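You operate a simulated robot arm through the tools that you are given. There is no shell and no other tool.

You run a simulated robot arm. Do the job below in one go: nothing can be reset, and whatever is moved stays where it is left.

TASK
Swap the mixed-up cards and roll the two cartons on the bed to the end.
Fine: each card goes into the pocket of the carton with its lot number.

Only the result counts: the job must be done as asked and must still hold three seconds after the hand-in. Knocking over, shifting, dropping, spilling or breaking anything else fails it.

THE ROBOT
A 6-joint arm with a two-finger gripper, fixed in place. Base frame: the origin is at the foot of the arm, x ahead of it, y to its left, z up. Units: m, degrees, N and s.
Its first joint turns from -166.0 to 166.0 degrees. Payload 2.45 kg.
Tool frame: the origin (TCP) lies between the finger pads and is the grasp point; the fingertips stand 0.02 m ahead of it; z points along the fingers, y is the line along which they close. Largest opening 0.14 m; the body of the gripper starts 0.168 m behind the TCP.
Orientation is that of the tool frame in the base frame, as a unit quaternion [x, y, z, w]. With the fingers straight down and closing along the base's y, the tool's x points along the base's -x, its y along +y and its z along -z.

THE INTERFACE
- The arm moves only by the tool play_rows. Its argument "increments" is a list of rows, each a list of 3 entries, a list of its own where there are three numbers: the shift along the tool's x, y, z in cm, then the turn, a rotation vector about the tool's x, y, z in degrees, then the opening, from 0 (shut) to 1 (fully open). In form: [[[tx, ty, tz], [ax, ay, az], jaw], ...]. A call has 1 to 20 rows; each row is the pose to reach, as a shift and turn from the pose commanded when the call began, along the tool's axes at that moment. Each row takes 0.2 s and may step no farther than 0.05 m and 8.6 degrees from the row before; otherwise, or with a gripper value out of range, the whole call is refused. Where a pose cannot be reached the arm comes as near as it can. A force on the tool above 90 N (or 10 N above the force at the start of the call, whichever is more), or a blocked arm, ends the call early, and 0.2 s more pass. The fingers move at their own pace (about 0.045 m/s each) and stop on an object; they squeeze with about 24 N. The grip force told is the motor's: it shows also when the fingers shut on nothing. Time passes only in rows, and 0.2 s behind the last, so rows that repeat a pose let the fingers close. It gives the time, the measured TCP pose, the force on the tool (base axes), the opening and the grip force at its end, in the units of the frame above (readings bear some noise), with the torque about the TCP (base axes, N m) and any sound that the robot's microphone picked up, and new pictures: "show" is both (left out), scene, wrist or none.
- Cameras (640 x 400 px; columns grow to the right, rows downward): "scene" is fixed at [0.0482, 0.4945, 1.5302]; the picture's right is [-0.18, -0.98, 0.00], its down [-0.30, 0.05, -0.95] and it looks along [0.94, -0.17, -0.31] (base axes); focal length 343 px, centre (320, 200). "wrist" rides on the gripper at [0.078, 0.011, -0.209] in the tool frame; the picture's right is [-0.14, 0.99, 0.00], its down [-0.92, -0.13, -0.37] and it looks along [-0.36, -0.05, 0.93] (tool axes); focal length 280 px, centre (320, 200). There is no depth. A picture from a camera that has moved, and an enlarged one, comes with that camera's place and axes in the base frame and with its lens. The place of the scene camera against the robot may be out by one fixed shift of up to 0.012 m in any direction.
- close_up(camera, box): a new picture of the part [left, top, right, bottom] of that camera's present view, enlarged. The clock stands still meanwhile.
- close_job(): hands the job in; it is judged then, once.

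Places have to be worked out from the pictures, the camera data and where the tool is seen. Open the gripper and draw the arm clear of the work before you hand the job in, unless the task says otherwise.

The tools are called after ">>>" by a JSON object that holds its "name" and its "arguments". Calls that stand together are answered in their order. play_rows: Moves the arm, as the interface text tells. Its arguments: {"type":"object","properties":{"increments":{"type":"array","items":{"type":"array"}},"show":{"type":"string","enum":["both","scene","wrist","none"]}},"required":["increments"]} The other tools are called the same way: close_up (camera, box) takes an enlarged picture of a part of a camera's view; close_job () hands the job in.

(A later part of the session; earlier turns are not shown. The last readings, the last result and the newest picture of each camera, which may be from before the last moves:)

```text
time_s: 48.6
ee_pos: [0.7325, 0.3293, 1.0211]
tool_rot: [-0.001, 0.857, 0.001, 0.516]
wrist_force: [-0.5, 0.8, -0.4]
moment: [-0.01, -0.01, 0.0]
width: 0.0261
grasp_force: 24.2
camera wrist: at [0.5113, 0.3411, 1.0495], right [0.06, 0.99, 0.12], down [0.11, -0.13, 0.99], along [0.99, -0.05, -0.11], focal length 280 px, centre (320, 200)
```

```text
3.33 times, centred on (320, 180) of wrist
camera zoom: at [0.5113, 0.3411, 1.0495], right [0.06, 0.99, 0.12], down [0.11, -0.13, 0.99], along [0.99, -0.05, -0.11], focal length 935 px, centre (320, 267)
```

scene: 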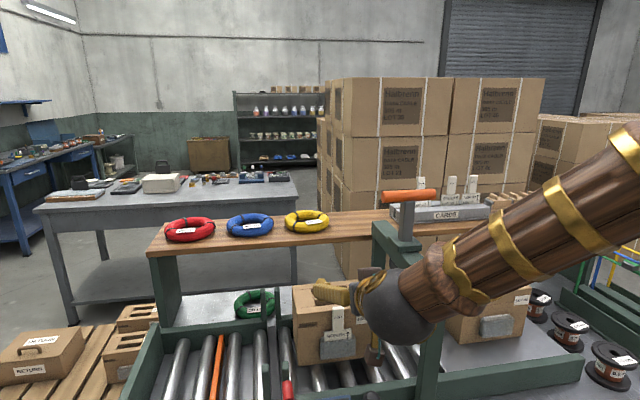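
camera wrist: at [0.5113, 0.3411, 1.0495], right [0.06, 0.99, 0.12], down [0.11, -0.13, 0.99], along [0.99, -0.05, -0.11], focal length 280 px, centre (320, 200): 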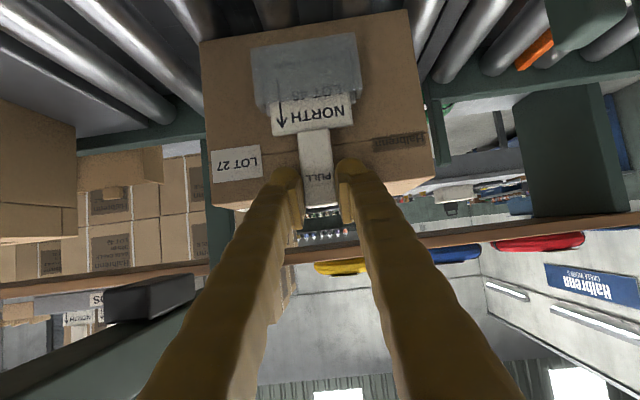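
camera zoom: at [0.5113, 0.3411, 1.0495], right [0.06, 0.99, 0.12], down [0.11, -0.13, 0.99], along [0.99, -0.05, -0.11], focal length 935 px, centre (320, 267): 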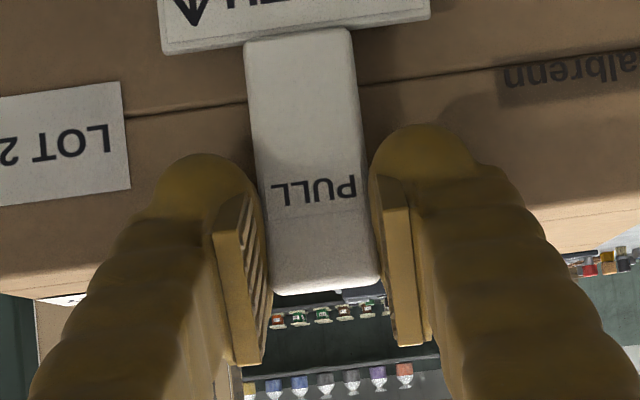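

NORTH LOT 46 is gripped (26.1 mm). Straight lift out of the pocket.

>>> {"name": "play_rows", "arguments": {"increments": [[[-1.32, 0, -0.7], [0, 0, 0], 0], [[-2.65, 0, -1.41], [0, 0, 0], 0], [[-4, 0, -2.1], [0, 0, 0], 0], [[-5.3, 0, -2.81], [0, 0, 0], 0], [[-7.95, 0, -4.22], [0, 0, 0], 0], [[-10.6, 0, -5.63], [0, 0, 0], 0], [[-10.6, 0, -5.63], [0, 0, 0], 0]], "show": "both"}}

>>> {"name": "close_up", "arguments": {"camera": "wrist", "box": [250, 30, 380, 220]}}

>>> {"name": "close_up", "arguments": {"camera": "wrist", "box": [280, 110, 360, 220]}}

>>> {"name": "close_up", "arguments": {"camera": "wrist", "box": [260, 30, 360, 110]}}

```text
time_s: 50.2
ee_pos: [0.7311, 0.3297, 1.14]
tool_rot: [0.0, 0.857, 0.0, 0.516]
wrist_force: [-0.5, 0.0, 0.4]
moment: [-0.02, -0.01, 0.01]
width: 0.0262
grasp_force: 24.3
camera wrist: at [0.5115, 0.3408, 1.1692], right [0.06, 0.99, 0.12], down [0.11, -0.13, 0.99], along [0.99, -0.05, -0.11], focal length 280 px, centre (320, 200)
```

scene: 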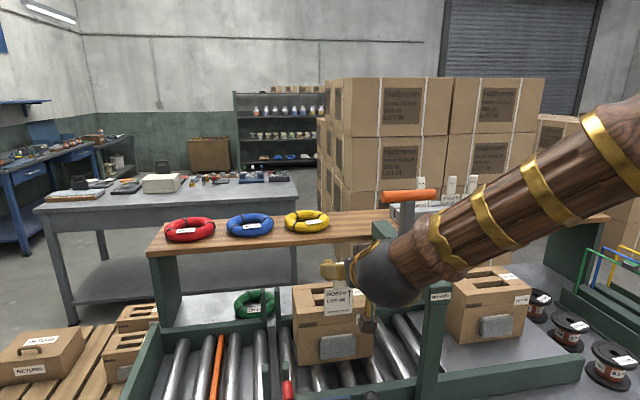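
wrist: 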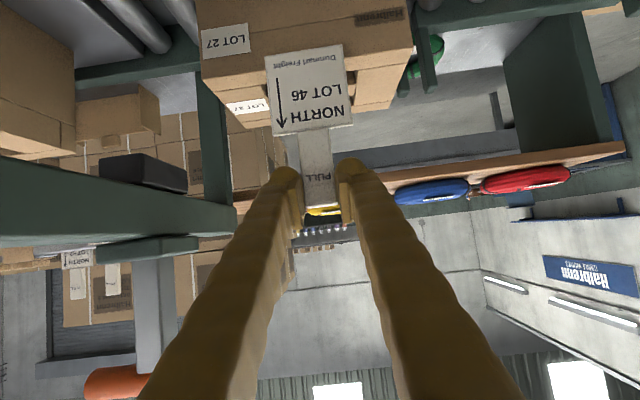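

```text
2.11 times, centred on (315, 125) of wrist
camera zoom: at [0.5115, 0.3408, 1.1692], right [0.06, 0.99, 0.12], down [0.11, -0.13, 0.99], along [0.99, -0.05, -0.11], focal length 590 px, centre (330, 358)
```

zoom: 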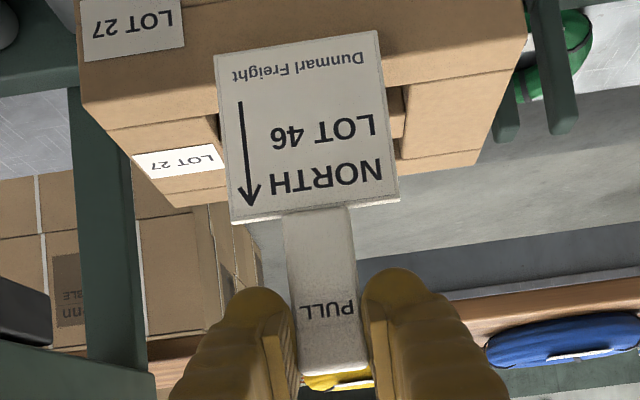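

```text
3.64 times, centred on (320, 165) of wrist
camera zoom: at [0.5115, 0.3408, 1.1692], right [0.06, 0.99, 0.12], down [0.11, -0.13, 0.99], along [0.99, -0.05, -0.11], focal length 1020 px, centre (320, 327)
```

zoom: 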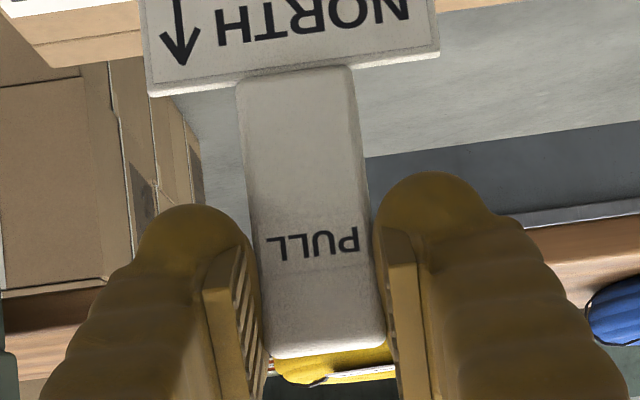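

```text
5.00 times, centred on (310, 70) of wrist
camera zoom: at [0.5115, 0.3408, 1.1692], right [0.06, 0.99, 0.12], down [0.11, -0.13, 0.99], along [0.99, -0.05, -0.11], focal length 1402 px, centre (370, 850)
```

zoom: 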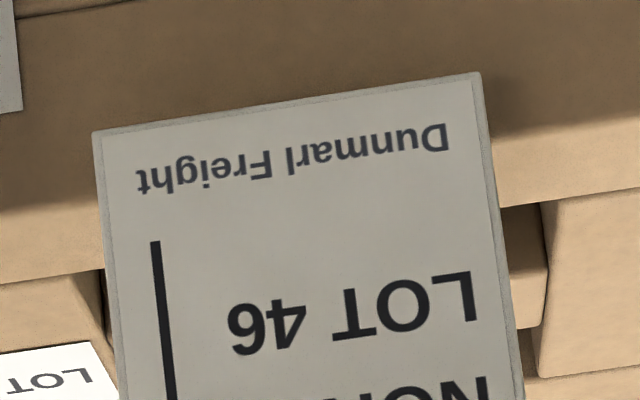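

The card is free and hangs straight. I'll rise to z 1.46 so that its lower edge clears the orange handle, cross to the right above carton 46, and then come down.

>>> {"name": "play_rows", "arguments": {"increments": [[[-4, 0, -2.14], [0, 0, 0], 0], [[-8.1, 0, -4.3], [0, 0, 0], 0], [[-12.1, 0, -6.4], [0, 0, 0], 0], [[-16.1, 0, -8.6], [0, 0, 0], 0], [[-20.2, 0, -10.7], [0, 0, 0], 0], [[-24.2, 0, -12.9], [0, 0, 0], 0], [[-28.26, 0, -15], [0, 0, 0], 0], [[-28.26, -4.5, -15], [0, 0, 0], 0], [[-28.3, -9, -14.95], [0, 0, 0], 0], [[-28.3, -13.5, -14.9], [0, 0, 0], 0], [[-28.3, -18, -14.9], [0, 0, 0], 0], [[-28.35, -22.5, -14.8], [0, 0, 0], 0], [[-28.35, -27, -14.8], [0, 0, 0], 0], [[-28.4, -31.5, -14.75], [0, 0, 0], 0], [[-28.4, -36, -14.7], [0, 0, 0], 0], [[-28.45, -40.5, -14.65], [0, 0, 0], 0], [[-28.45, -45, -14.65], [0, 0, 0], 0]], "show": "scene"}}

```text
time_s: 53.8
ee_pos: [0.7376, -0.1218, 1.4605]
tool_rot: [0.0, 0.857, 0.001, 0.516]
wrist_force: [0.3, 0.1, 0.0]
moment: [-0.01, 0.02, -0.04]
width: 0.0259
grasp_force: 24.3
```

scene: 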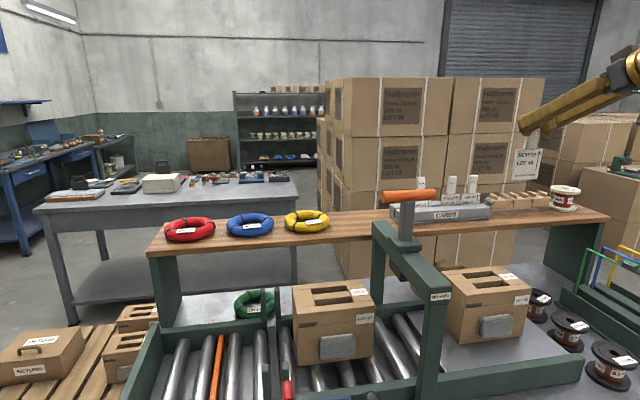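

Now straight down to hover with the card's lower edge about 3 cm above the pocket rim, slightly forward of the carton face.

>>> {"name": "play_rows", "arguments": {"increments": [[[4, 0.1, 2.07], [0, 0, 0], 0], [[8, 0.1, 4.13], [0, 0, 0], 0], [[12, 0.1, 6.2], [0, 0, 0], 0], [[16, 0.1, 8.26], [0, 0, 0], 0], [[20, 0.1, 10.33], [0, 0, 0], 0], [[24, 0.1, 12.4], [0, 0, 0], 0], [[28, 0.1, 14.46], [0, 0, 0], 0], [[31.98, 0.1, 16.53], [0, 0, 0], 0], [[31.98, 0.1, 16.53], [0, 0, 0], 0]], "show": "both"}}

>>> {"name": "close_up", "arguments": {"camera": "wrist", "box": [230, 0, 390, 110]}}

>>> {"name": "close_up", "arguments": {"camera": "scene", "box": [450, 230, 570, 350]}}

```text
time_s: 55.8
ee_pos: [0.7336, -0.1191, 1.1019]
tool_rot: [0.0, 0.857, 0.0, 0.516]
wrist_force: [0.1, 0.4, -0.7]
moment: [-0.01, -0.01, 0.0]
width: 0.0263
grasp_force: 24.0
camera wrist: at [0.5116, -0.1076, 1.1291], right [0.06, 0.99, 0.12], down [0.11, -0.13, 0.99], along [0.99, -0.05, -0.11], focal length 280 px, centre (320, 200)
```

scene: 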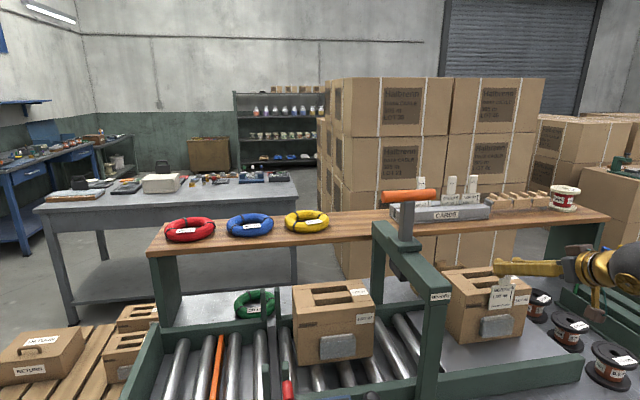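
wrist: 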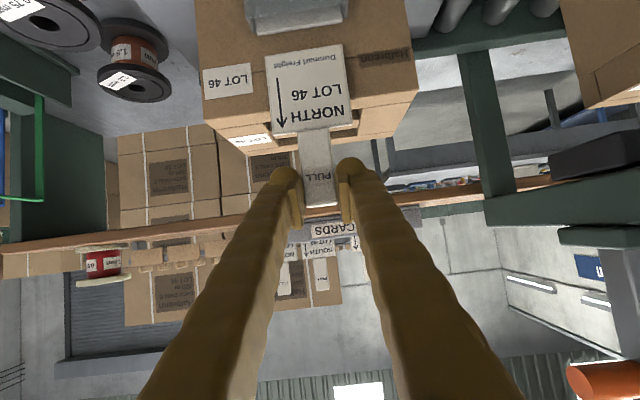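

```text
3.64 times, centred on (310, 55) of wrist
camera zoom: at [0.5116, -0.1076, 1.1291], right [0.06, 0.99, 0.12], down [0.11, -0.13, 0.99], along [0.99, -0.05, -0.11], focal length 1020 px, centre (356, 727)
```

zoom: 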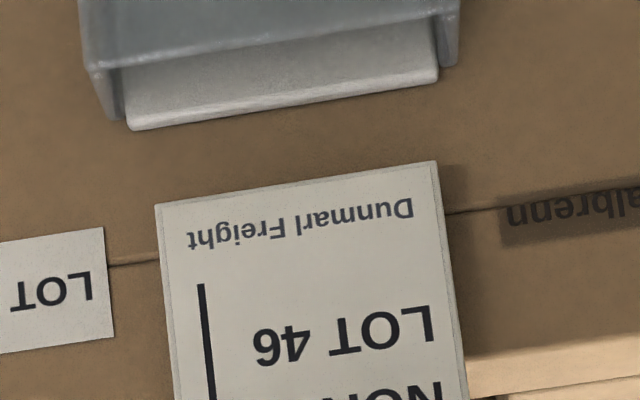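

```text
3.33 times, centred on (510, 290) of scene
camera zoom: at [0.0482, 0.4945, 1.5302], right [-0.18, -0.98, 0.0], down [-0.3, 0.05, -0.95], along [0.94, -0.17, -0.31], focal length 1144 px, centre (-313, -100)
```

zoom: 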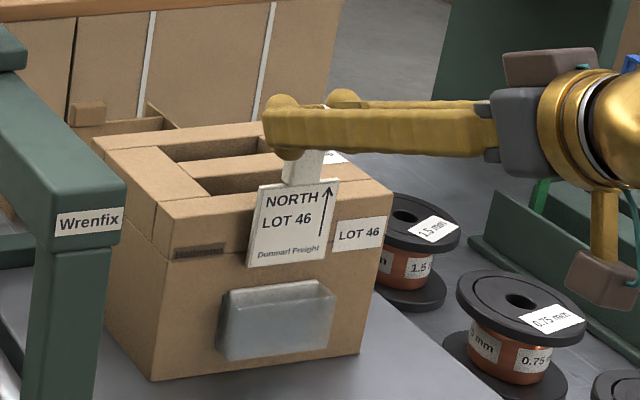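

The card is centred over the pocket (card y -0.153…-0.083, pocket -0.160…-0.079) and lies between its front and back plates. I lower it 4.5 cm into the mouth and check forces.

>>> {"name": "play_rows", "arguments": {"increments": [[[1.06, -0.1, 0.56], [0, 0, 0], 0], [[2.12, -0.1, 1.13], [0, 0, 0], 0], [[3.05, -0.1, 1.62], [0, 0, 0], 0], [[3.97, -0.1, 2.11], [0, 0, 0], 0], [[3.97, -0.1, 2.11], [0, 0, 0], 0]], "show": "both"}}

>>> {"name": "close_up", "arguments": {"camera": "wrist", "box": [230, 20, 390, 140]}}

>>> {"name": "close_up", "arguments": {"camera": "scene", "box": [460, 250, 560, 350]}}

```text
time_s: 57.0
ee_pos: [0.7345, -0.1199, 1.056]
tool_rot: [0.0, 0.857, 0.0, 0.516]
wrist_force: [0.2, -0.3, -0.4]
moment: [-0.01, 0.02, 0.02]
width: 0.0261
grasp_force: 24.2
camera wrist: at [0.5126, -0.1085, 1.0832], right [0.06, 0.99, 0.12], down [0.11, -0.13, 0.99], along [0.99, -0.05, -0.11], focal length 280 px, centre (320, 200)
```

scene: 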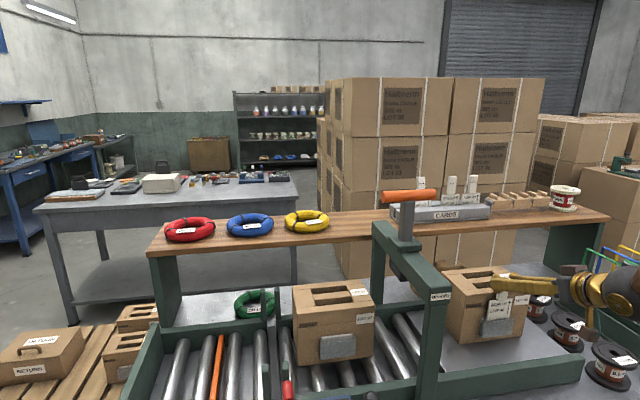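
wrist: 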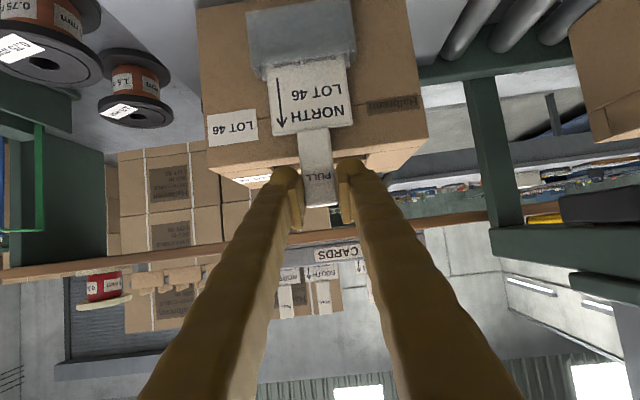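

```text
3.33 times, centred on (310, 80) of wrist
camera zoom: at [0.5126, -0.1085, 1.0832], right [0.06, 0.99, 0.12], down [0.11, -0.13, 0.99], along [0.99, -0.05, -0.11], focal length 935 px, centre (353, 600)
```

zoom: 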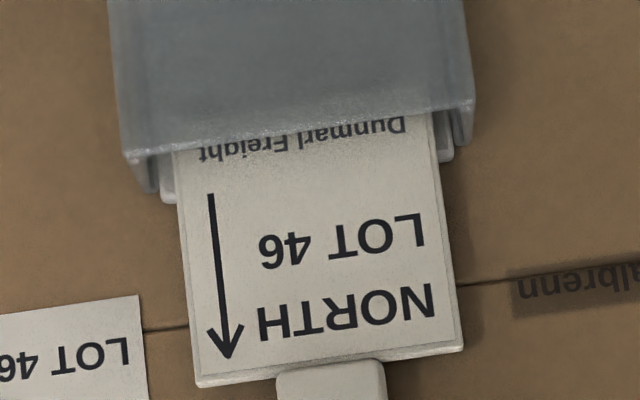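

```text
4.00 times, centred on (510, 300) of scene
camera zoom: at [0.0482, 0.4945, 1.5302], right [-0.18, -0.98, 0.0], down [-0.3, 0.05, -0.95], along [0.94, -0.17, -0.31], focal length 1372 px, centre (-440, -200)
```

zoom: 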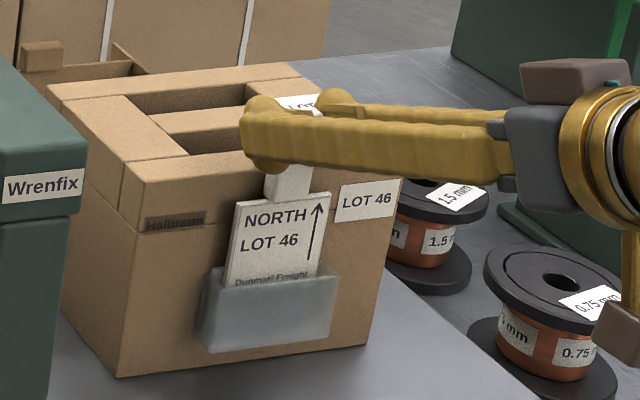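

The card's foot is behind the front plate and in front of the back plate, with no force. I continue 2.6 cm down.

>>> {"name": "play_rows", "arguments": {"increments": [[[0.88, 0, 0.47], [0, 0, 0], 0], [[1.77, 0, 0.94], [0, 0, 0], 0], [[2.3, 0, 1.22], [0, 0, 0], 0], [[2.3, 0, 1.22], [0, 0, 0], 0]], "show": "none"}}

>>> {"name": "close_up", "arguments": {"camera": "wrist", "box": [230, 50, 410, 230]}}

>>> {"name": "close_up", "arguments": {"camera": "scene", "box": [460, 250, 560, 350]}}

```text
time_s: 58.0
ee_pos: [0.7329, -0.1194, 1.0296]
tool_rot: [0.0, 0.856, 0.0, 0.517]
wrist_force: [0.6, -0.2, 0.4]
moment: [0.01, -0.01, 0.01]
width: 0.0264
grasp_force: 24.3
```

```text
2.22 times, centred on (320, 140) of wrist
camera zoom: at [0.5117, -0.1086, 1.0576], right [0.06, 0.99, 0.12], down [0.11, -0.13, 0.99], along [0.99, -0.05, -0.11], focal length 623 px, centre (320, 333)
```

zoom: 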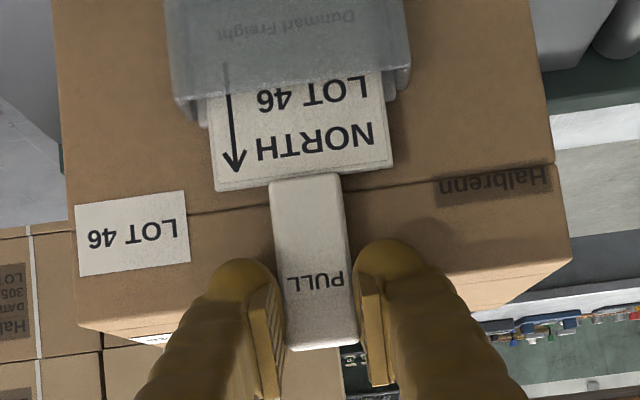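

```text
4.00 times, centred on (510, 300) of scene
camera zoom: at [0.0482, 0.4945, 1.5302], right [-0.18, -0.98, 0.0], down [-0.3, 0.05, -0.95], along [0.94, -0.17, -0.31], focal length 1372 px, centre (-440, -200)
```

zoom: 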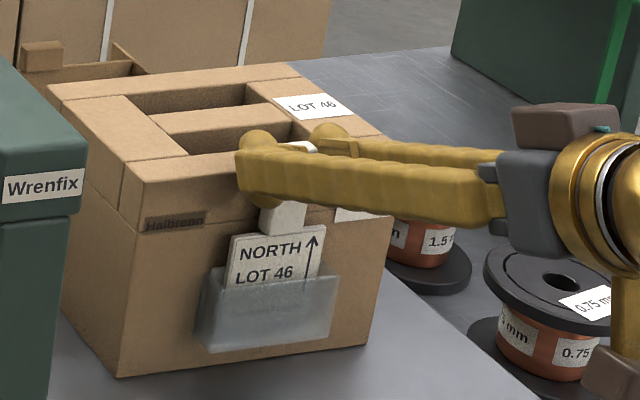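

In the pocket, about 8 mm from its floor. I lower 5 mm more and open the fingers.

>>> {"name": "play_rows", "arguments": {"increments": [[[0.22, 0, 0.12], [0, 0, 0], 0], [[0.44, 0, 0.23], [0, 0, 0], 0], [[0.44, 0, 0.23], [0, 0, 0], 0], [[0.44, 0, 0.23], [0, 0, 0], 0.22], [[0.44, 0, 0.23], [0, 0, 0], 0.28], [[0.44, 0, 0.23], [0, 0, 0], 0.4], [[0.44, 0, 0.23], [0, 0, 0], 0.45], [[0.44, 0, 0.23], [0, 0, 0], 0.45]], "show": "wrist"}}

>>> {"name": "close_up", "arguments": {"camera": "wrist", "box": [230, 50, 410, 230]}}

```text
time_s: 59.8
ee_pos: [0.7334, -0.1199, 1.0237]
tool_rot: [-0.001, 0.857, 0.001, 0.516]
wrist_force: [0.9, -0.6, 0.1]
moment: [-0.03, 0.0, 0.02]
width: 0.0629
grasp_force: 0.0
camera wrist: at [0.512, -0.1086, 1.0526], right [0.06, 0.99, 0.12], down [0.11, -0.13, 0.99], along [0.99, -0.05, -0.11], focal length 280 px, centre (320, 200)
```

wrist: 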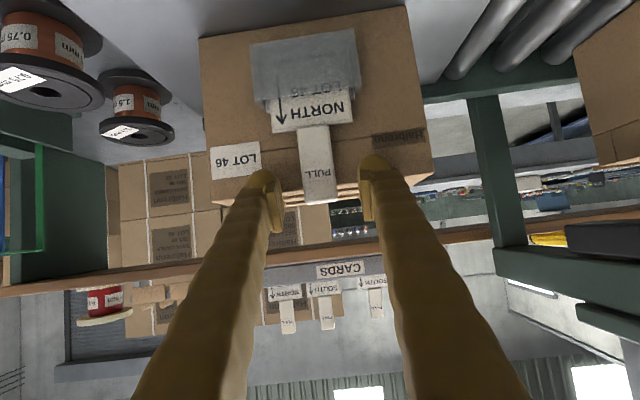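

```text
2.22 times, centred on (320, 140) of wrist
camera zoom: at [0.512, -0.1086, 1.0526], right [0.06, 0.99, 0.12], down [0.11, -0.13, 0.99], along [0.99, -0.05, -0.11], focal length 623 px, centre (320, 333)
```

zoom: 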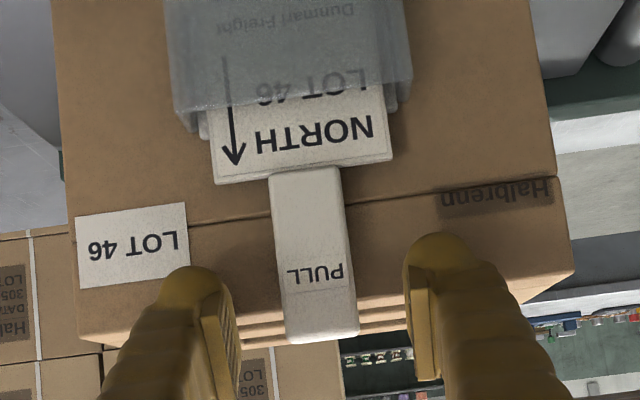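

NORTH LOT 46 has dropped into carton 46's pocket. I rise straight off it and go back to the rack approach pose for SOUTH LOT 27.

>>> {"name": "play_rows", "arguments": {"increments": [[[-2.65, 0, -1.41], [0, 0, 0], 0.45], [[-6.6, 0, -3.5], [0, 0, 0], 0.45], [[-11, 0, -5.9], [0, 0, 0], 0.45], [[-15.4, 0, -8.2], [0, 0, 0], 0.45], [[-19.8, 0, -10.5], [0, 0, 0], 0.45], [[-24.2, 0, -12.9], [0, 0, 0], 0.45], [[-29.14, 0, -14.5], [0, 0, 0], 0.4], [[-30.5, 1.1, -10.5], [0, 0.6, 0], 0.4], [[-31.9, 2.2, -6.5], [0, 1.3, 0], 0.4], [[-33.2, 3.4, -2.5], [0, 2, 0], 0.4], [[-34.6, 4.5, 1.5], [0, 2.7, 0], 0.4], [[-36, 5.7, 5.5], [0, 3.3, 0], 0.4], [[-37.3, 6.84, 9.5], [0, 4, 0], 0.4], [[-37.3, 6.84, 9.5], [0, 4, 0], 0.4]], "show": "both"}}

>>> {"name": "close_up", "arguments": {"camera": "wrist", "box": [240, 60, 400, 200]}}

>>> {"name": "close_up", "arguments": {"camera": "scene", "box": [440, 250, 560, 350]}}

```text
refused: row 3 steps farther than a row can; nothing moved
```

```text
2.86 times, centred on (320, 130) of wrist
camera zoom: at [0.512, -0.1086, 1.0526], right [0.06, 0.99, 0.12], down [0.11, -0.13, 0.99], along [0.99, -0.05, -0.11], focal length 801 px, centre (320, 400)
```

zoom: 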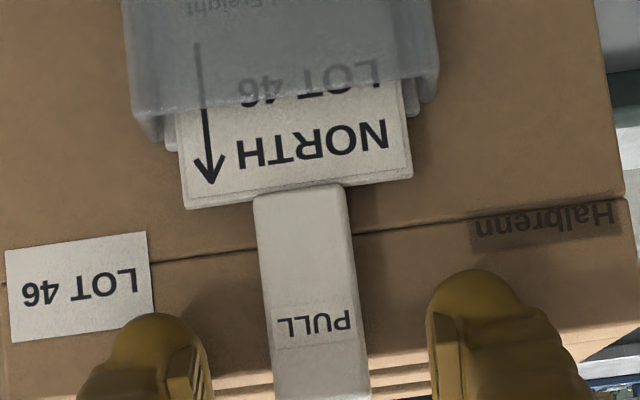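

```text
4.00 times, centred on (500, 300) of scene
camera zoom: at [0.0482, 0.4945, 1.5302], right [-0.18, -0.98, 0.0], down [-0.3, 0.05, -0.95], along [0.94, -0.17, -0.31], focal length 1372 px, centre (-400, -200)
```

zoom: 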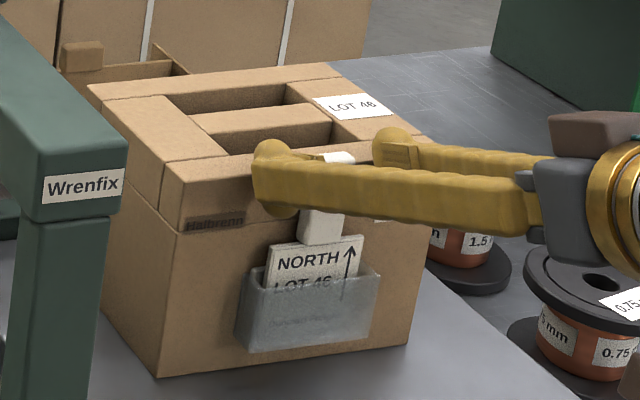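

The card sits right in the pocket. One row was over the step limit, so I resend with evenly sized steps.

>>> {"name": "play_rows", "arguments": {"increments": [[[-2.65, 0, -1.41], [0, 0, 0], 0.45], [[-6.6, 0, -3.5], [0, 0, 0], 0.45], [[-10.5, 0, -5.6], [0, 0, 0], 0.45], [[-14.4, 0, -7.7], [0, 0, 0], 0.45], [[-18.3, 0, -9.8], [0, 0, 0], 0.45], [[-22.2, 0, -11.9], [0, 0, 0], 0.45], [[-26.1, 0, -14], [0, 0, 0], 0.4], [[-29.2, 0, -14.5], [0, 0, 0], 0.4], [[-30.5, 1.1, -10.5], [0, 0.6, 0], 0.4], [[-31.9, 2.2, -6.5], [0, 1.3, 0], 0.4], [[-33.2, 3.4, -2.5], [0, 2, 0], 0.4], [[-34.6, 4.5, 1.5], [0, 2.7, 0], 0.4], [[-36, 5.7, 5.5], [0, 3.3, 0], 0.4], [[-37.3, 6.84, 9.5], [0, 4, 0], 0.4], [[-37.3, 6.84, 9.5], [0, 4, 0], 0.4]], "show": "both"}}

>>> {"name": "close_up", "arguments": {"camera": "wrist", "box": [240, 60, 400, 200]}}

>>> {"name": "close_up", "arguments": {"camera": "scene", "box": [440, 250, 560, 350]}}

```text
time_s: 63.0
ee_pos: [0.9935, -0.0524, 1.3084]
tool_rot: [-0.001, 0.874, 0.001, 0.486]
wrist_force: [0.0, -0.1, 0.4]
moment: [0.0, 0.0, 0.0]
width: 0.056
grasp_force: 0.1
camera wrist: at [0.7744, -0.041, 1.3534], right [0.07, 0.99, 0.12], down [0.17, -0.13, 0.98], along [0.98, -0.05, -0.18], focal length 280 px, centre (320, 200)
```

scene: 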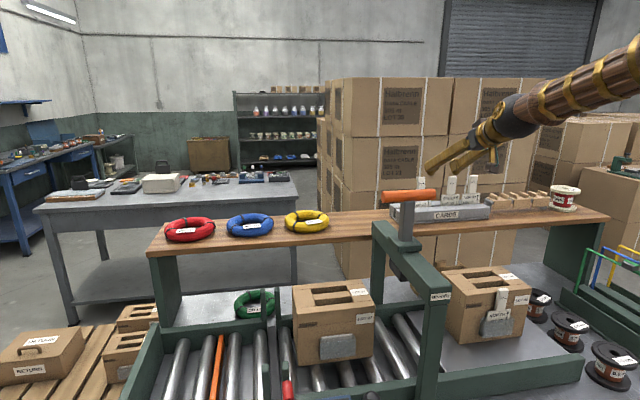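
wrist: 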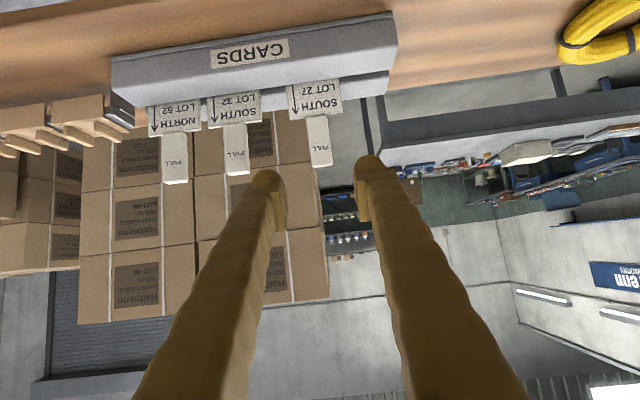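

```text
2.86 times, centred on (320, 130) of wrist
camera zoom: at [0.7744, -0.041, 1.3534], right [0.07, 0.99, 0.12], down [0.17, -0.13, 0.98], along [0.98, -0.05, -0.18], focal length 801 px, centre (320, 400)
```

zoom: 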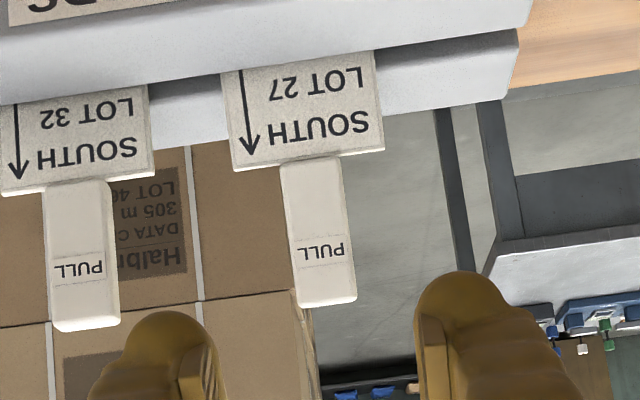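

```text
4.00 times, centred on (500, 300) of scene
camera zoom: at [0.0482, 0.4945, 1.5302], right [-0.18, -0.98, 0.0], down [-0.3, 0.05, -0.95], along [0.94, -0.17, -0.31], focal length 1372 px, centre (-400, -200)
```

zoom: 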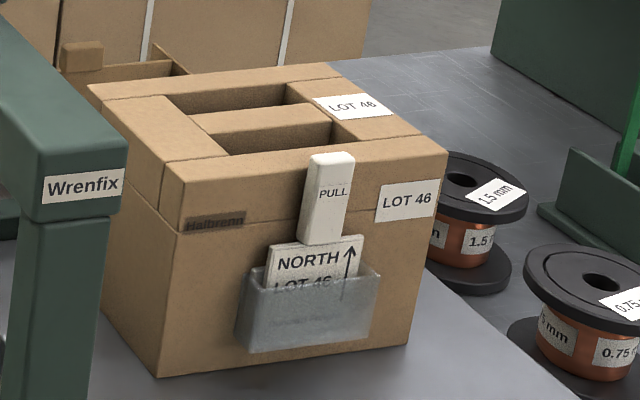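

Carton 46 now shows NORTH LOT 46, and my parked card has not moved. I advance onto its tab, going 6 mm deeper than before for a firmer hold, and look before closing.

>>> {"name": "play_rows", "arguments": {"increments": [[[-0.1, 0.05, 4], [0, 0, 0], 0.4], [[-0.2, 0.1, 8], [0, 0, 0], 0.4], [[-0.25, 0.16, 11], [0, 0, 0], 0.4], [[-0.3, 0.16, 13.27], [0, 0, 0], 0.4], [[-0.3, 0.16, 13.27], [0, 0, 0], 0.4]], "show": "wrist"}}

>>> {"name": "close_up", "arguments": {"camera": "wrist", "box": [230, 60, 410, 240]}}

```text
time_s: 64.2
ee_pos: [1.1077, -0.0506, 1.24]
tool_rot: [0.0, 0.874, 0.001, 0.486]
wrist_force: [-0.6, 0.1, -0.4]
moment: [0.03, -0.03, 0.04]
width: 0.0563
grasp_force: 0.0
camera wrist: at [0.8879, -0.0392, 1.2842], right [0.07, 0.99, 0.12], down [0.17, -0.13, 0.98], along [0.98, -0.05, -0.18], focal length 280 px, centre (320, 200)
```

wrist: 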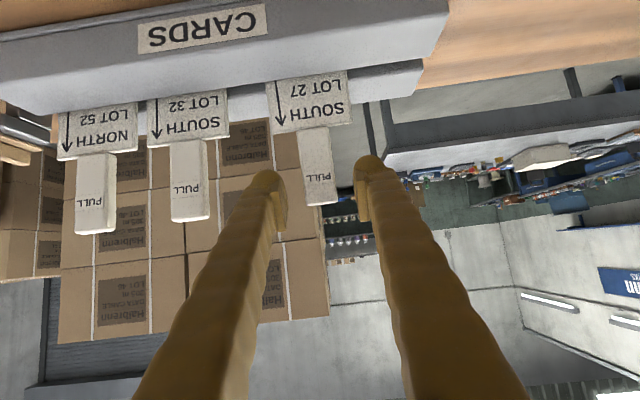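

```text
2.22 times, centred on (320, 150) of wrist
camera zoom: at [0.8879, -0.0392, 1.2842], right [0.07, 0.99, 0.12], down [0.17, -0.13, 0.98], along [0.98, -0.05, -0.18], focal length 623 px, centre (320, 311)
```

zoom: 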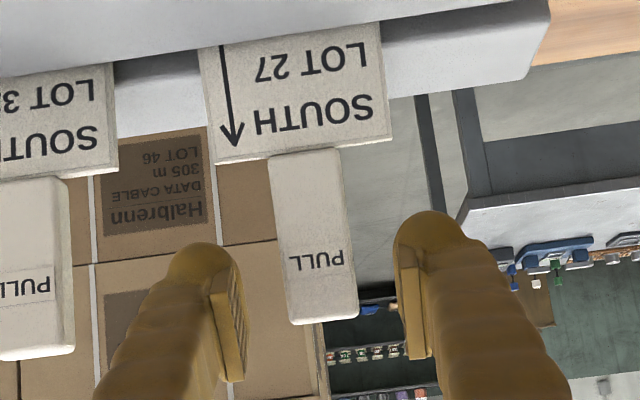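

The tab is centred between the pads. Closing.

>>> {"name": "play_rows", "arguments": {"increments": [[[0, 0, 0], [0, 0, 0], 0.3], [[0, 0, 0], [0, 0, 0], 0.15], [[0, 0, 0], [0, 0, 0], 0], [[0, 0, 0], [0, 0, 0], 0], [[0, 0, 0], [0, 0, 0], 0], [[0, 0, 0], [0, 0, 0], 0]], "show": "none"}}

>>> {"name": "close_up", "arguments": {"camera": "wrist", "box": [230, 60, 410, 240]}}

```text
time_s: 65.6
ee_pos: [1.1062, -0.0506, 1.2399]
tool_rot: [0.0, 0.874, 0.0, 0.485]
wrist_force: [-6.7, 0.2, 6.1]
moment: [0.01, -0.13, -0.03]
width: 0.0061
grasp_force: 24.3
```

```text
2.22 times, centred on (320, 150) of wrist
camera zoom: at [0.8876, -0.0392, 1.2845], right [0.07, 0.99, 0.12], down [0.17, -0.13, 0.98], along [0.98, -0.05, -0.18], focal length 623 px, centre (320, 311)
```

zoom: 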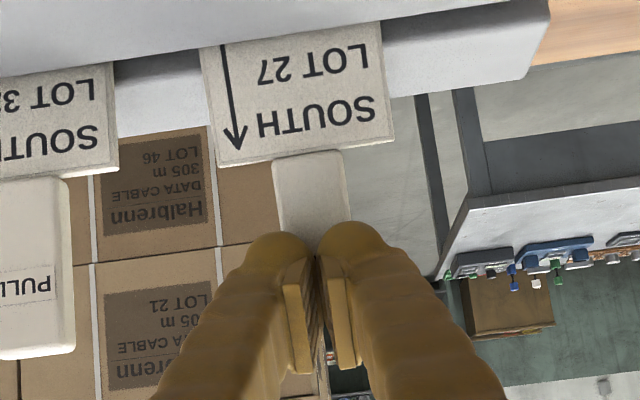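

The fingers closed on nothing (6 mm): the card has leaned farther back than I judged, so the tab lies beyond the fingertips. I reopen and back off to measure its lean properly.

>>> {"name": "play_rows", "arguments": {"increments": [[[0, 0, -0.5], [0, 0, 0], 0.2], [[0, 0, -1], [0, 0, 0], 0.4], [[0, 0, -1], [0, 0, 0], 0.4], [[0, 0, -3], [0, 0, 0], 0.4], [[0, 0, -6], [0, 0, 0], 0.4]], "show": "both"}}

>>> {"name": "close_up", "arguments": {"camera": "wrist", "box": [120, 40, 400, 220]}}

>>> {"name": "close_up", "arguments": {"camera": "scene", "box": [380, 140, 500, 230]}}

```text
time_s: 66.8
ee_pos: [1.0549, -0.0499, 1.2723]
tool_rot: [0.0, 0.875, 0.0, 0.485]
wrist_force: [0.4, 1.1, -0.2]
moment: [-0.02, -0.03, 0.0]
width: 0.0562
grasp_force: 0.0
camera wrist: at [0.8373, -0.0376, 1.3168], right [0.07, 0.99, 0.12], down [0.18, -0.13, 0.98], along [0.98, -0.05, -0.18], focal length 280 px, centre (320, 200)
```

scene: 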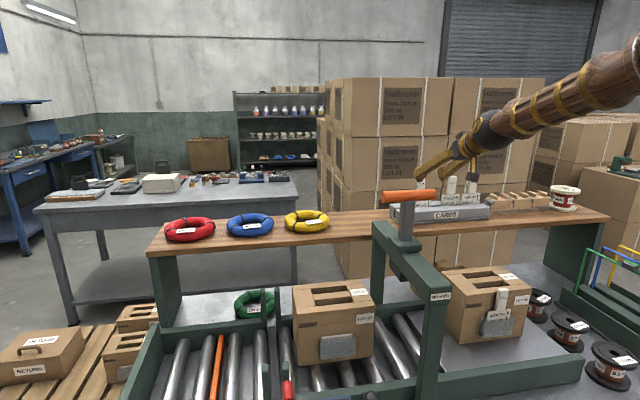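
wrist: 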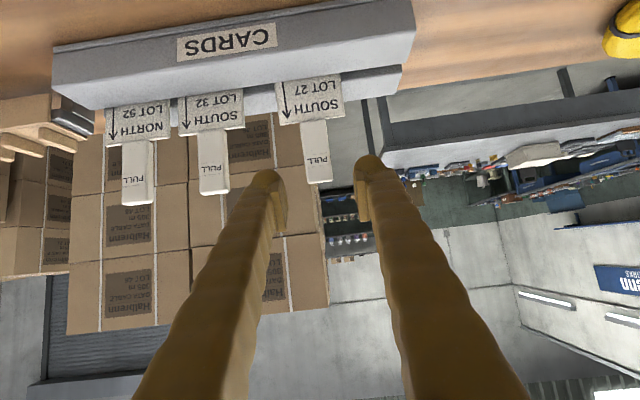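

```text
2.22 times, centred on (260, 130) of wrist
camera zoom: at [0.8373, -0.0376, 1.3168], right [0.07, 0.99, 0.12], down [0.18, -0.13, 0.98], along [0.98, -0.05, -0.18], focal length 623 px, centre (453, 356)
```

zoom: 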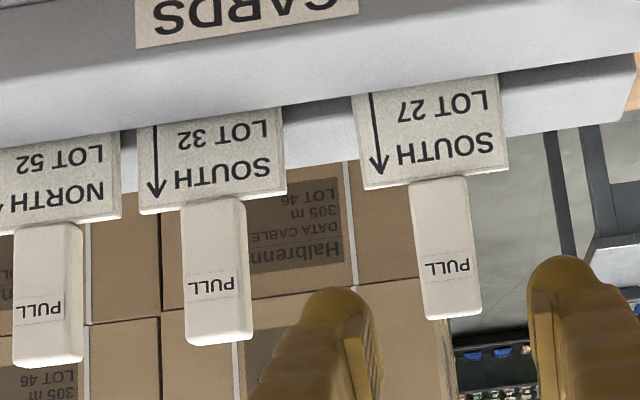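

```text
4.44 times, centred on (440, 185) of scene
camera zoom: at [0.0482, 0.4945, 1.5302], right [-0.18, -0.98, 0.0], down [-0.3, 0.05, -0.95], along [0.94, -0.17, -0.31], focal length 1525 px, centre (-213, 267)
```

zoom: 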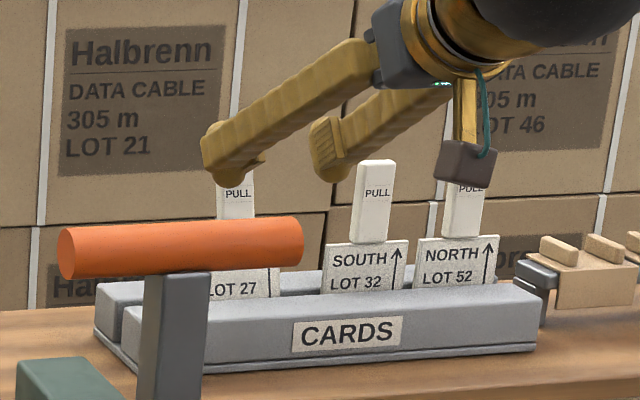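

I need the lean precisely, so I'll enlarge both tab tops and compare their apparent widths.

>>> {"name": "close_up", "arguments": {"camera": "wrist", "box": [280, 110, 350, 195]}}

>>> {"name": "close_up", "arguments": {"camera": "wrist", "box": [180, 120, 250, 205]}}

>>> {"name": "close_up", "arguments": {"camera": "wrist", "box": [100, 120, 170, 210]}}

```text
4.71 times, centred on (315, 152) of wrist
camera zoom: at [0.8373, -0.0376, 1.3168], right [0.07, 0.99, 0.12], down [0.18, -0.13, 0.98], along [0.98, -0.05, -0.18], focal length 1320 px, centre (344, 424)
```

zoom: 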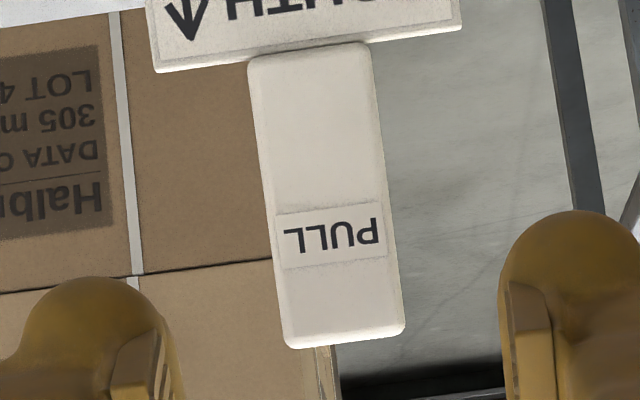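

```text
4.71 times, centred on (215, 162) of wrist
camera zoom: at [0.8373, -0.0376, 1.3168], right [0.07, 0.99, 0.12], down [0.18, -0.13, 0.98], along [0.98, -0.05, -0.18], focal length 1320 px, centre (814, 376)
```

zoom: 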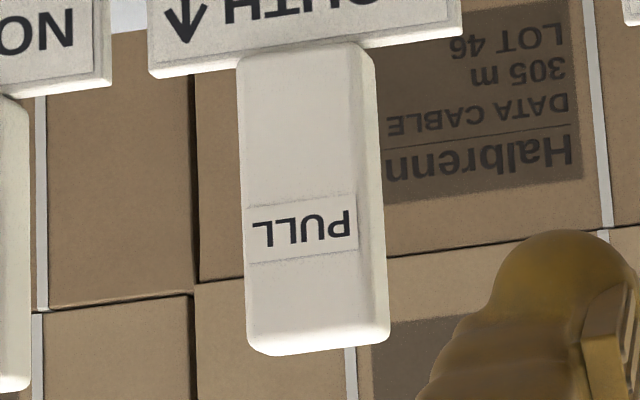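

```text
4.44 times, centred on (135, 165) of wrist
camera zoom: at [0.8373, -0.0376, 1.3168], right [0.07, 0.99, 0.12], down [0.18, -0.13, 0.98], along [0.98, -0.05, -0.18], focal length 1246 px, centre (1142, 356)
```

zoom: 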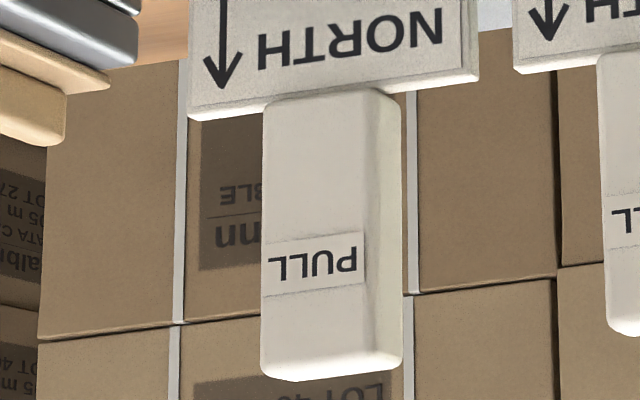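

The tab narrows towards its top, so the card has slid back to a lean of about 15–20°. I'll set the tool to 45° so the relation to the card is as before, and stop at a pre-approach point to re-measure from a different viewing angle.

>>> {"name": "play_rows", "arguments": {"increments": [[[-0.85, 0, 0.66], [0, 4.3, 0], 0.4], [[-1.7, 0, 1.33], [0, 8.6, 0], 0.4], [[-2.57, 0, 1.99], [0, 13, 0], 0.4], [[-2.57, 0, 1.99], [0, 13, 0], 0.4]], "show": "wrist"}}

>>> {"name": "close_up", "arguments": {"camera": "wrist", "box": [230, 60, 410, 220]}}

>>> {"name": "close_up", "arguments": {"camera": "wrist", "box": [280, 80, 350, 180]}}

```text
time_s: 67.8
ee_pos: [1.0862, -0.0514, 1.2855]
tool_rot: [-0.001, 0.924, 0.001, 0.382]
wrist_force: [-0.2, 0.1, -0.3]
moment: [-0.04, 0.0, -0.02]
width: 0.056
grasp_force: 0.1
camera wrist: at [0.8823, -0.0391, 1.3767], right [0.1, 0.99, 0.1], down [0.39, -0.13, 0.91], along [0.92, -0.05, -0.4], focal length 280 px, centre (320, 200)
```

wrist: 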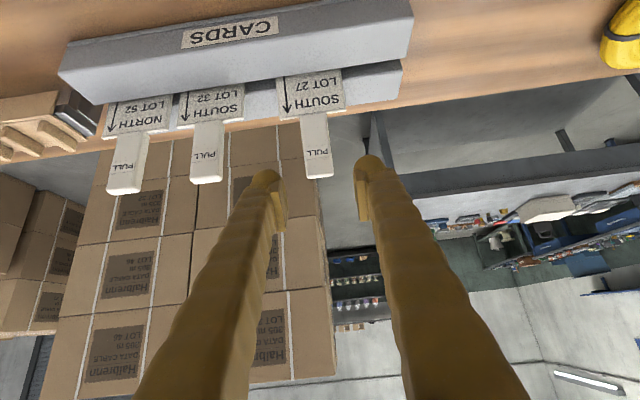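

```text
2.50 times, centred on (320, 140) of wrist
camera zoom: at [0.8823, -0.0391, 1.3767], right [0.1, 0.99, 0.1], down [0.39, -0.13, 0.91], along [0.92, -0.05, -0.4], focal length 701 px, centre (320, 350)
```

zoom: 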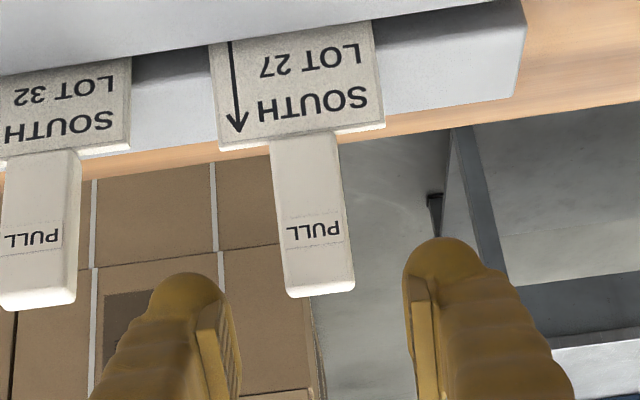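

```text
4.00 times, centred on (315, 130) of wrist
camera zoom: at [0.8823, -0.0391, 1.3767], right [0.1, 0.99, 0.1], down [0.39, -0.13, 0.91], along [0.92, -0.05, -0.4], focal length 1122 px, centre (340, 480)
```

zoom: 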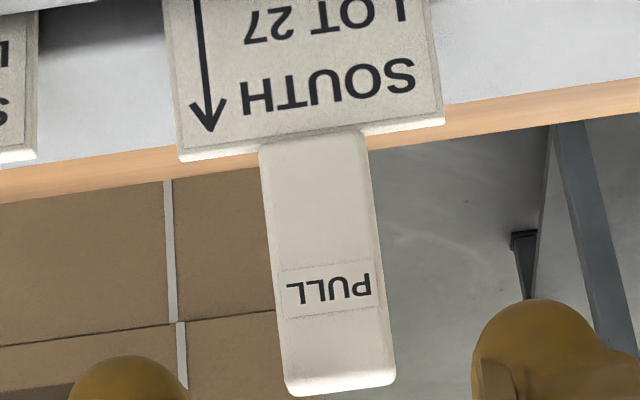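

Triangulating the two views gives the tab leaning about 12° back, from base (1.109, 1.182) to top (1.123, 1.244). I move onto it with a 50° tool lean, about 9 mm farther than the missed attempt.

>>> {"name": "play_rows", "arguments": {"increments": [[[0.43, 0.03, 1.85], [0, -1.7, 0], 0.4], [[0.86, 0.06, 3.7], [0, -3.4, 0], 0.4], [[1.285, 0.09, 5.54], [0, -5, 0], 0.4], [[1.285, 0.09, 5.54], [0, -5, 0], 0.4]], "show": "wrist"}}

>>> {"name": "close_up", "arguments": {"camera": "wrist", "box": [230, 90, 410, 240]}}

>>> {"name": "close_up", "arguments": {"camera": "scene", "box": [390, 140, 480, 220]}}

```text
time_s: 68.8
ee_pos: [1.1173, -0.0484, 1.237]
tool_rot: [-0.001, 0.906, 0.001, 0.423]
wrist_force: [0.5, -0.1, -0.1]
moment: [0.04, 0.02, 0.02]
width: 0.056
grasp_force: 0.1
camera wrist: at [0.9065, -0.0367, 1.3102], right [0.09, 0.99, 0.11], down [0.31, -0.13, 0.94], along [0.95, -0.05, -0.32], focal length 280 px, centre (320, 200)
```

wrist: 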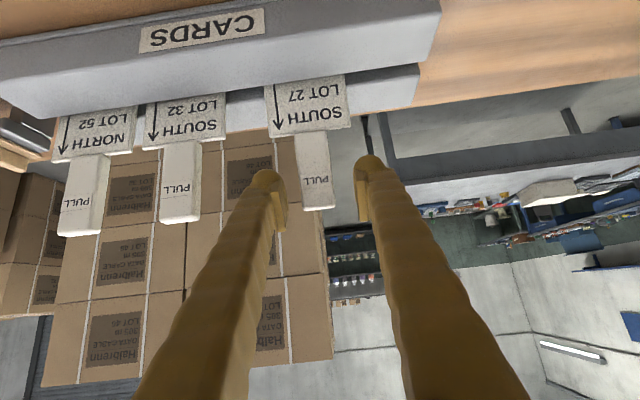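

```text
2.67 times, centred on (320, 165) of wrist
camera zoom: at [0.9065, -0.0367, 1.3102], right [0.09, 0.99, 0.11], down [0.31, -0.13, 0.94], along [0.95, -0.05, -0.32], focal length 748 px, centre (320, 293)
```

zoom: 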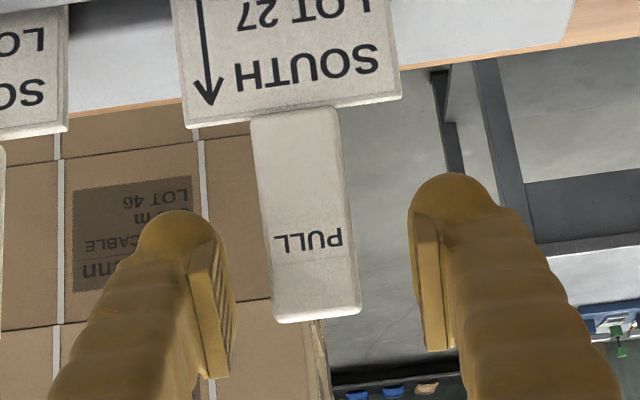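

```text
5.00 times, centred on (435, 180) of scene
camera zoom: at [0.0482, 0.4945, 1.5302], right [-0.18, -0.98, 0.0], down [-0.3, 0.05, -0.95], along [0.94, -0.17, -0.31], focal length 1716 px, centre (-255, 300)
```

zoom: 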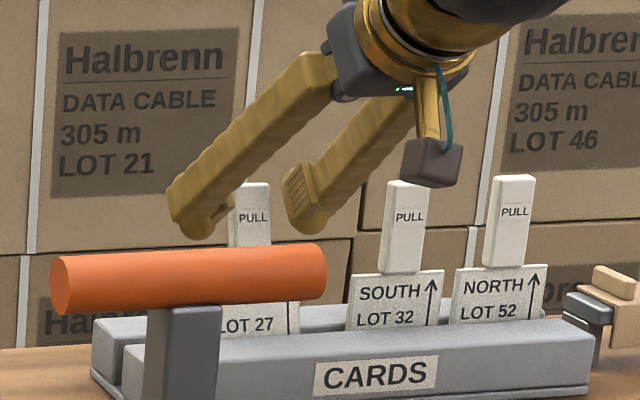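

I'll measure more finely before closing, with enlargements of the tab's base and end.

>>> {"name": "close_up", "arguments": {"camera": "wrist", "box": [285, 115, 345, 160]}}

>>> {"name": "close_up", "arguments": {"camera": "wrist", "box": [285, 170, 345, 215]}}

>>> {"name": "close_up", "arguments": {"camera": "wrist", "box": [255, 70, 360, 145]}}

```text
8.89 times, centred on (315, 138) of wrist
camera zoom: at [0.9065, -0.0367, 1.3102], right [0.09, 0.99, 0.11], down [0.31, -0.13, 0.94], along [0.95, -0.05, -0.32], focal length 2492 px, centre (364, 756)
```

zoom: 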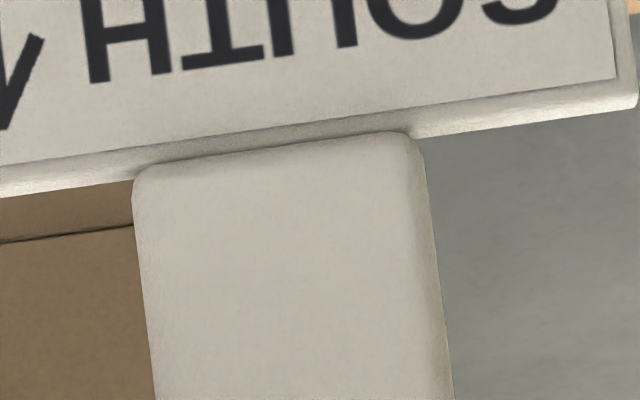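

```text
8.89 times, centred on (315, 192) of wrist
camera zoom: at [0.9065, -0.0367, 1.3102], right [0.09, 0.99, 0.11], down [0.31, -0.13, 0.94], along [0.95, -0.05, -0.32], focal length 2492 px, centre (364, 267)
```

zoom: 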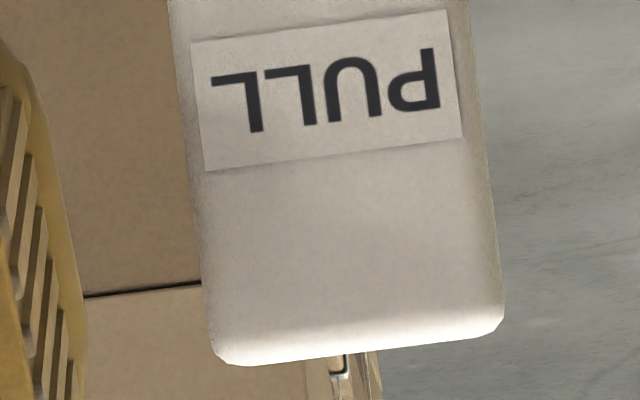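

```text
5.33 times, centred on (308, 108) of wrist
camera zoom: at [0.9065, -0.0367, 1.3102], right [0.09, 0.99, 0.11], down [0.31, -0.13, 0.94], along [0.95, -0.05, -0.32], focal length 1495 px, centre (387, 693)
```

zoom: 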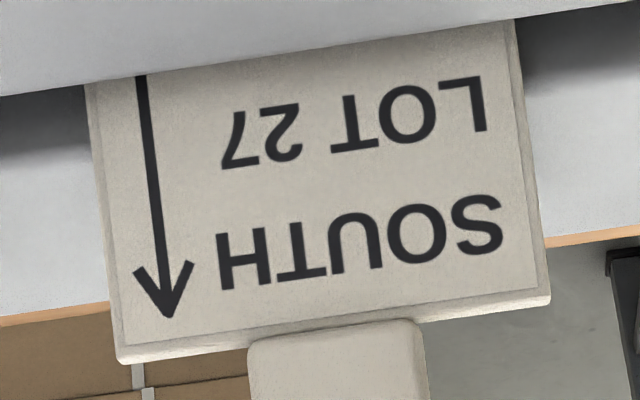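

The finer measurement puts the tab's front face about 6 mm ahead of the TCP, well inside the pads, with the card leaning about 16°. I close now.

>>> {"name": "play_rows", "arguments": {"increments": [[[0, 0, 0], [0, 0, 0], 0.3], [[0, 0, 0], [0, 0, 0], 0.15], [[0, 0, 0], [0, 0, 0], 0], [[0, 0, 0], [0, 0, 0], 0], [[0, 0, 0], [0, 0, 0], 0], [[0, 0, 0], [0, 0, 0], 0]], "show": "wrist"}}

>>> {"name": "close_up", "arguments": {"camera": "wrist", "box": [230, 60, 410, 240]}}

```text
time_s: 70.2
ee_pos: [1.1168, -0.047, 1.2364]
tool_rot: [-0.001, 0.906, 0.001, 0.423]
wrist_force: [-0.3, -0.1, -0.8]
moment: [-0.04, -0.02, 0.03]
width: 0.0264
grasp_force: 24.4
camera wrist: at [0.9065, -0.0367, 1.3103], right [0.09, 0.99, 0.11], down [0.31, -0.13, 0.94], along [0.95, -0.05, -0.32], focal length 280 px, centre (320, 200)
```

wrist: 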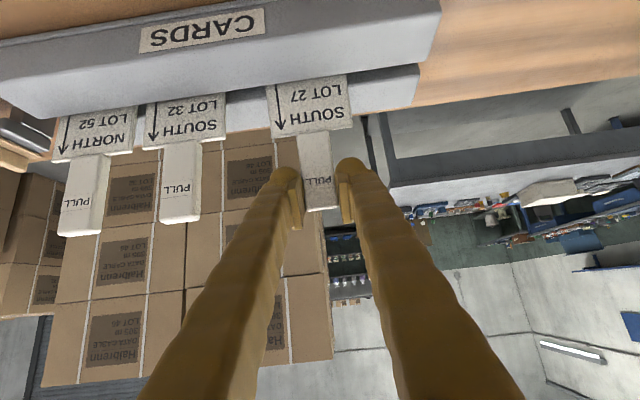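

```text
2.22 times, centred on (320, 150) of wrist
camera zoom: at [0.9065, -0.0367, 1.3103], right [0.09, 0.99, 0.11], down [0.31, -0.13, 0.94], along [0.95, -0.05, -0.32], focal length 623 px, centre (320, 311)
```

zoom: 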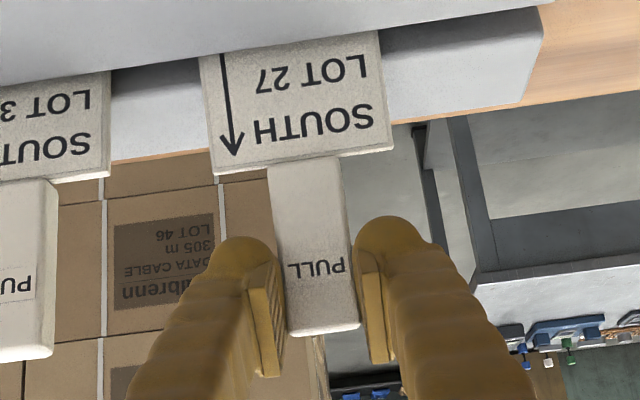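

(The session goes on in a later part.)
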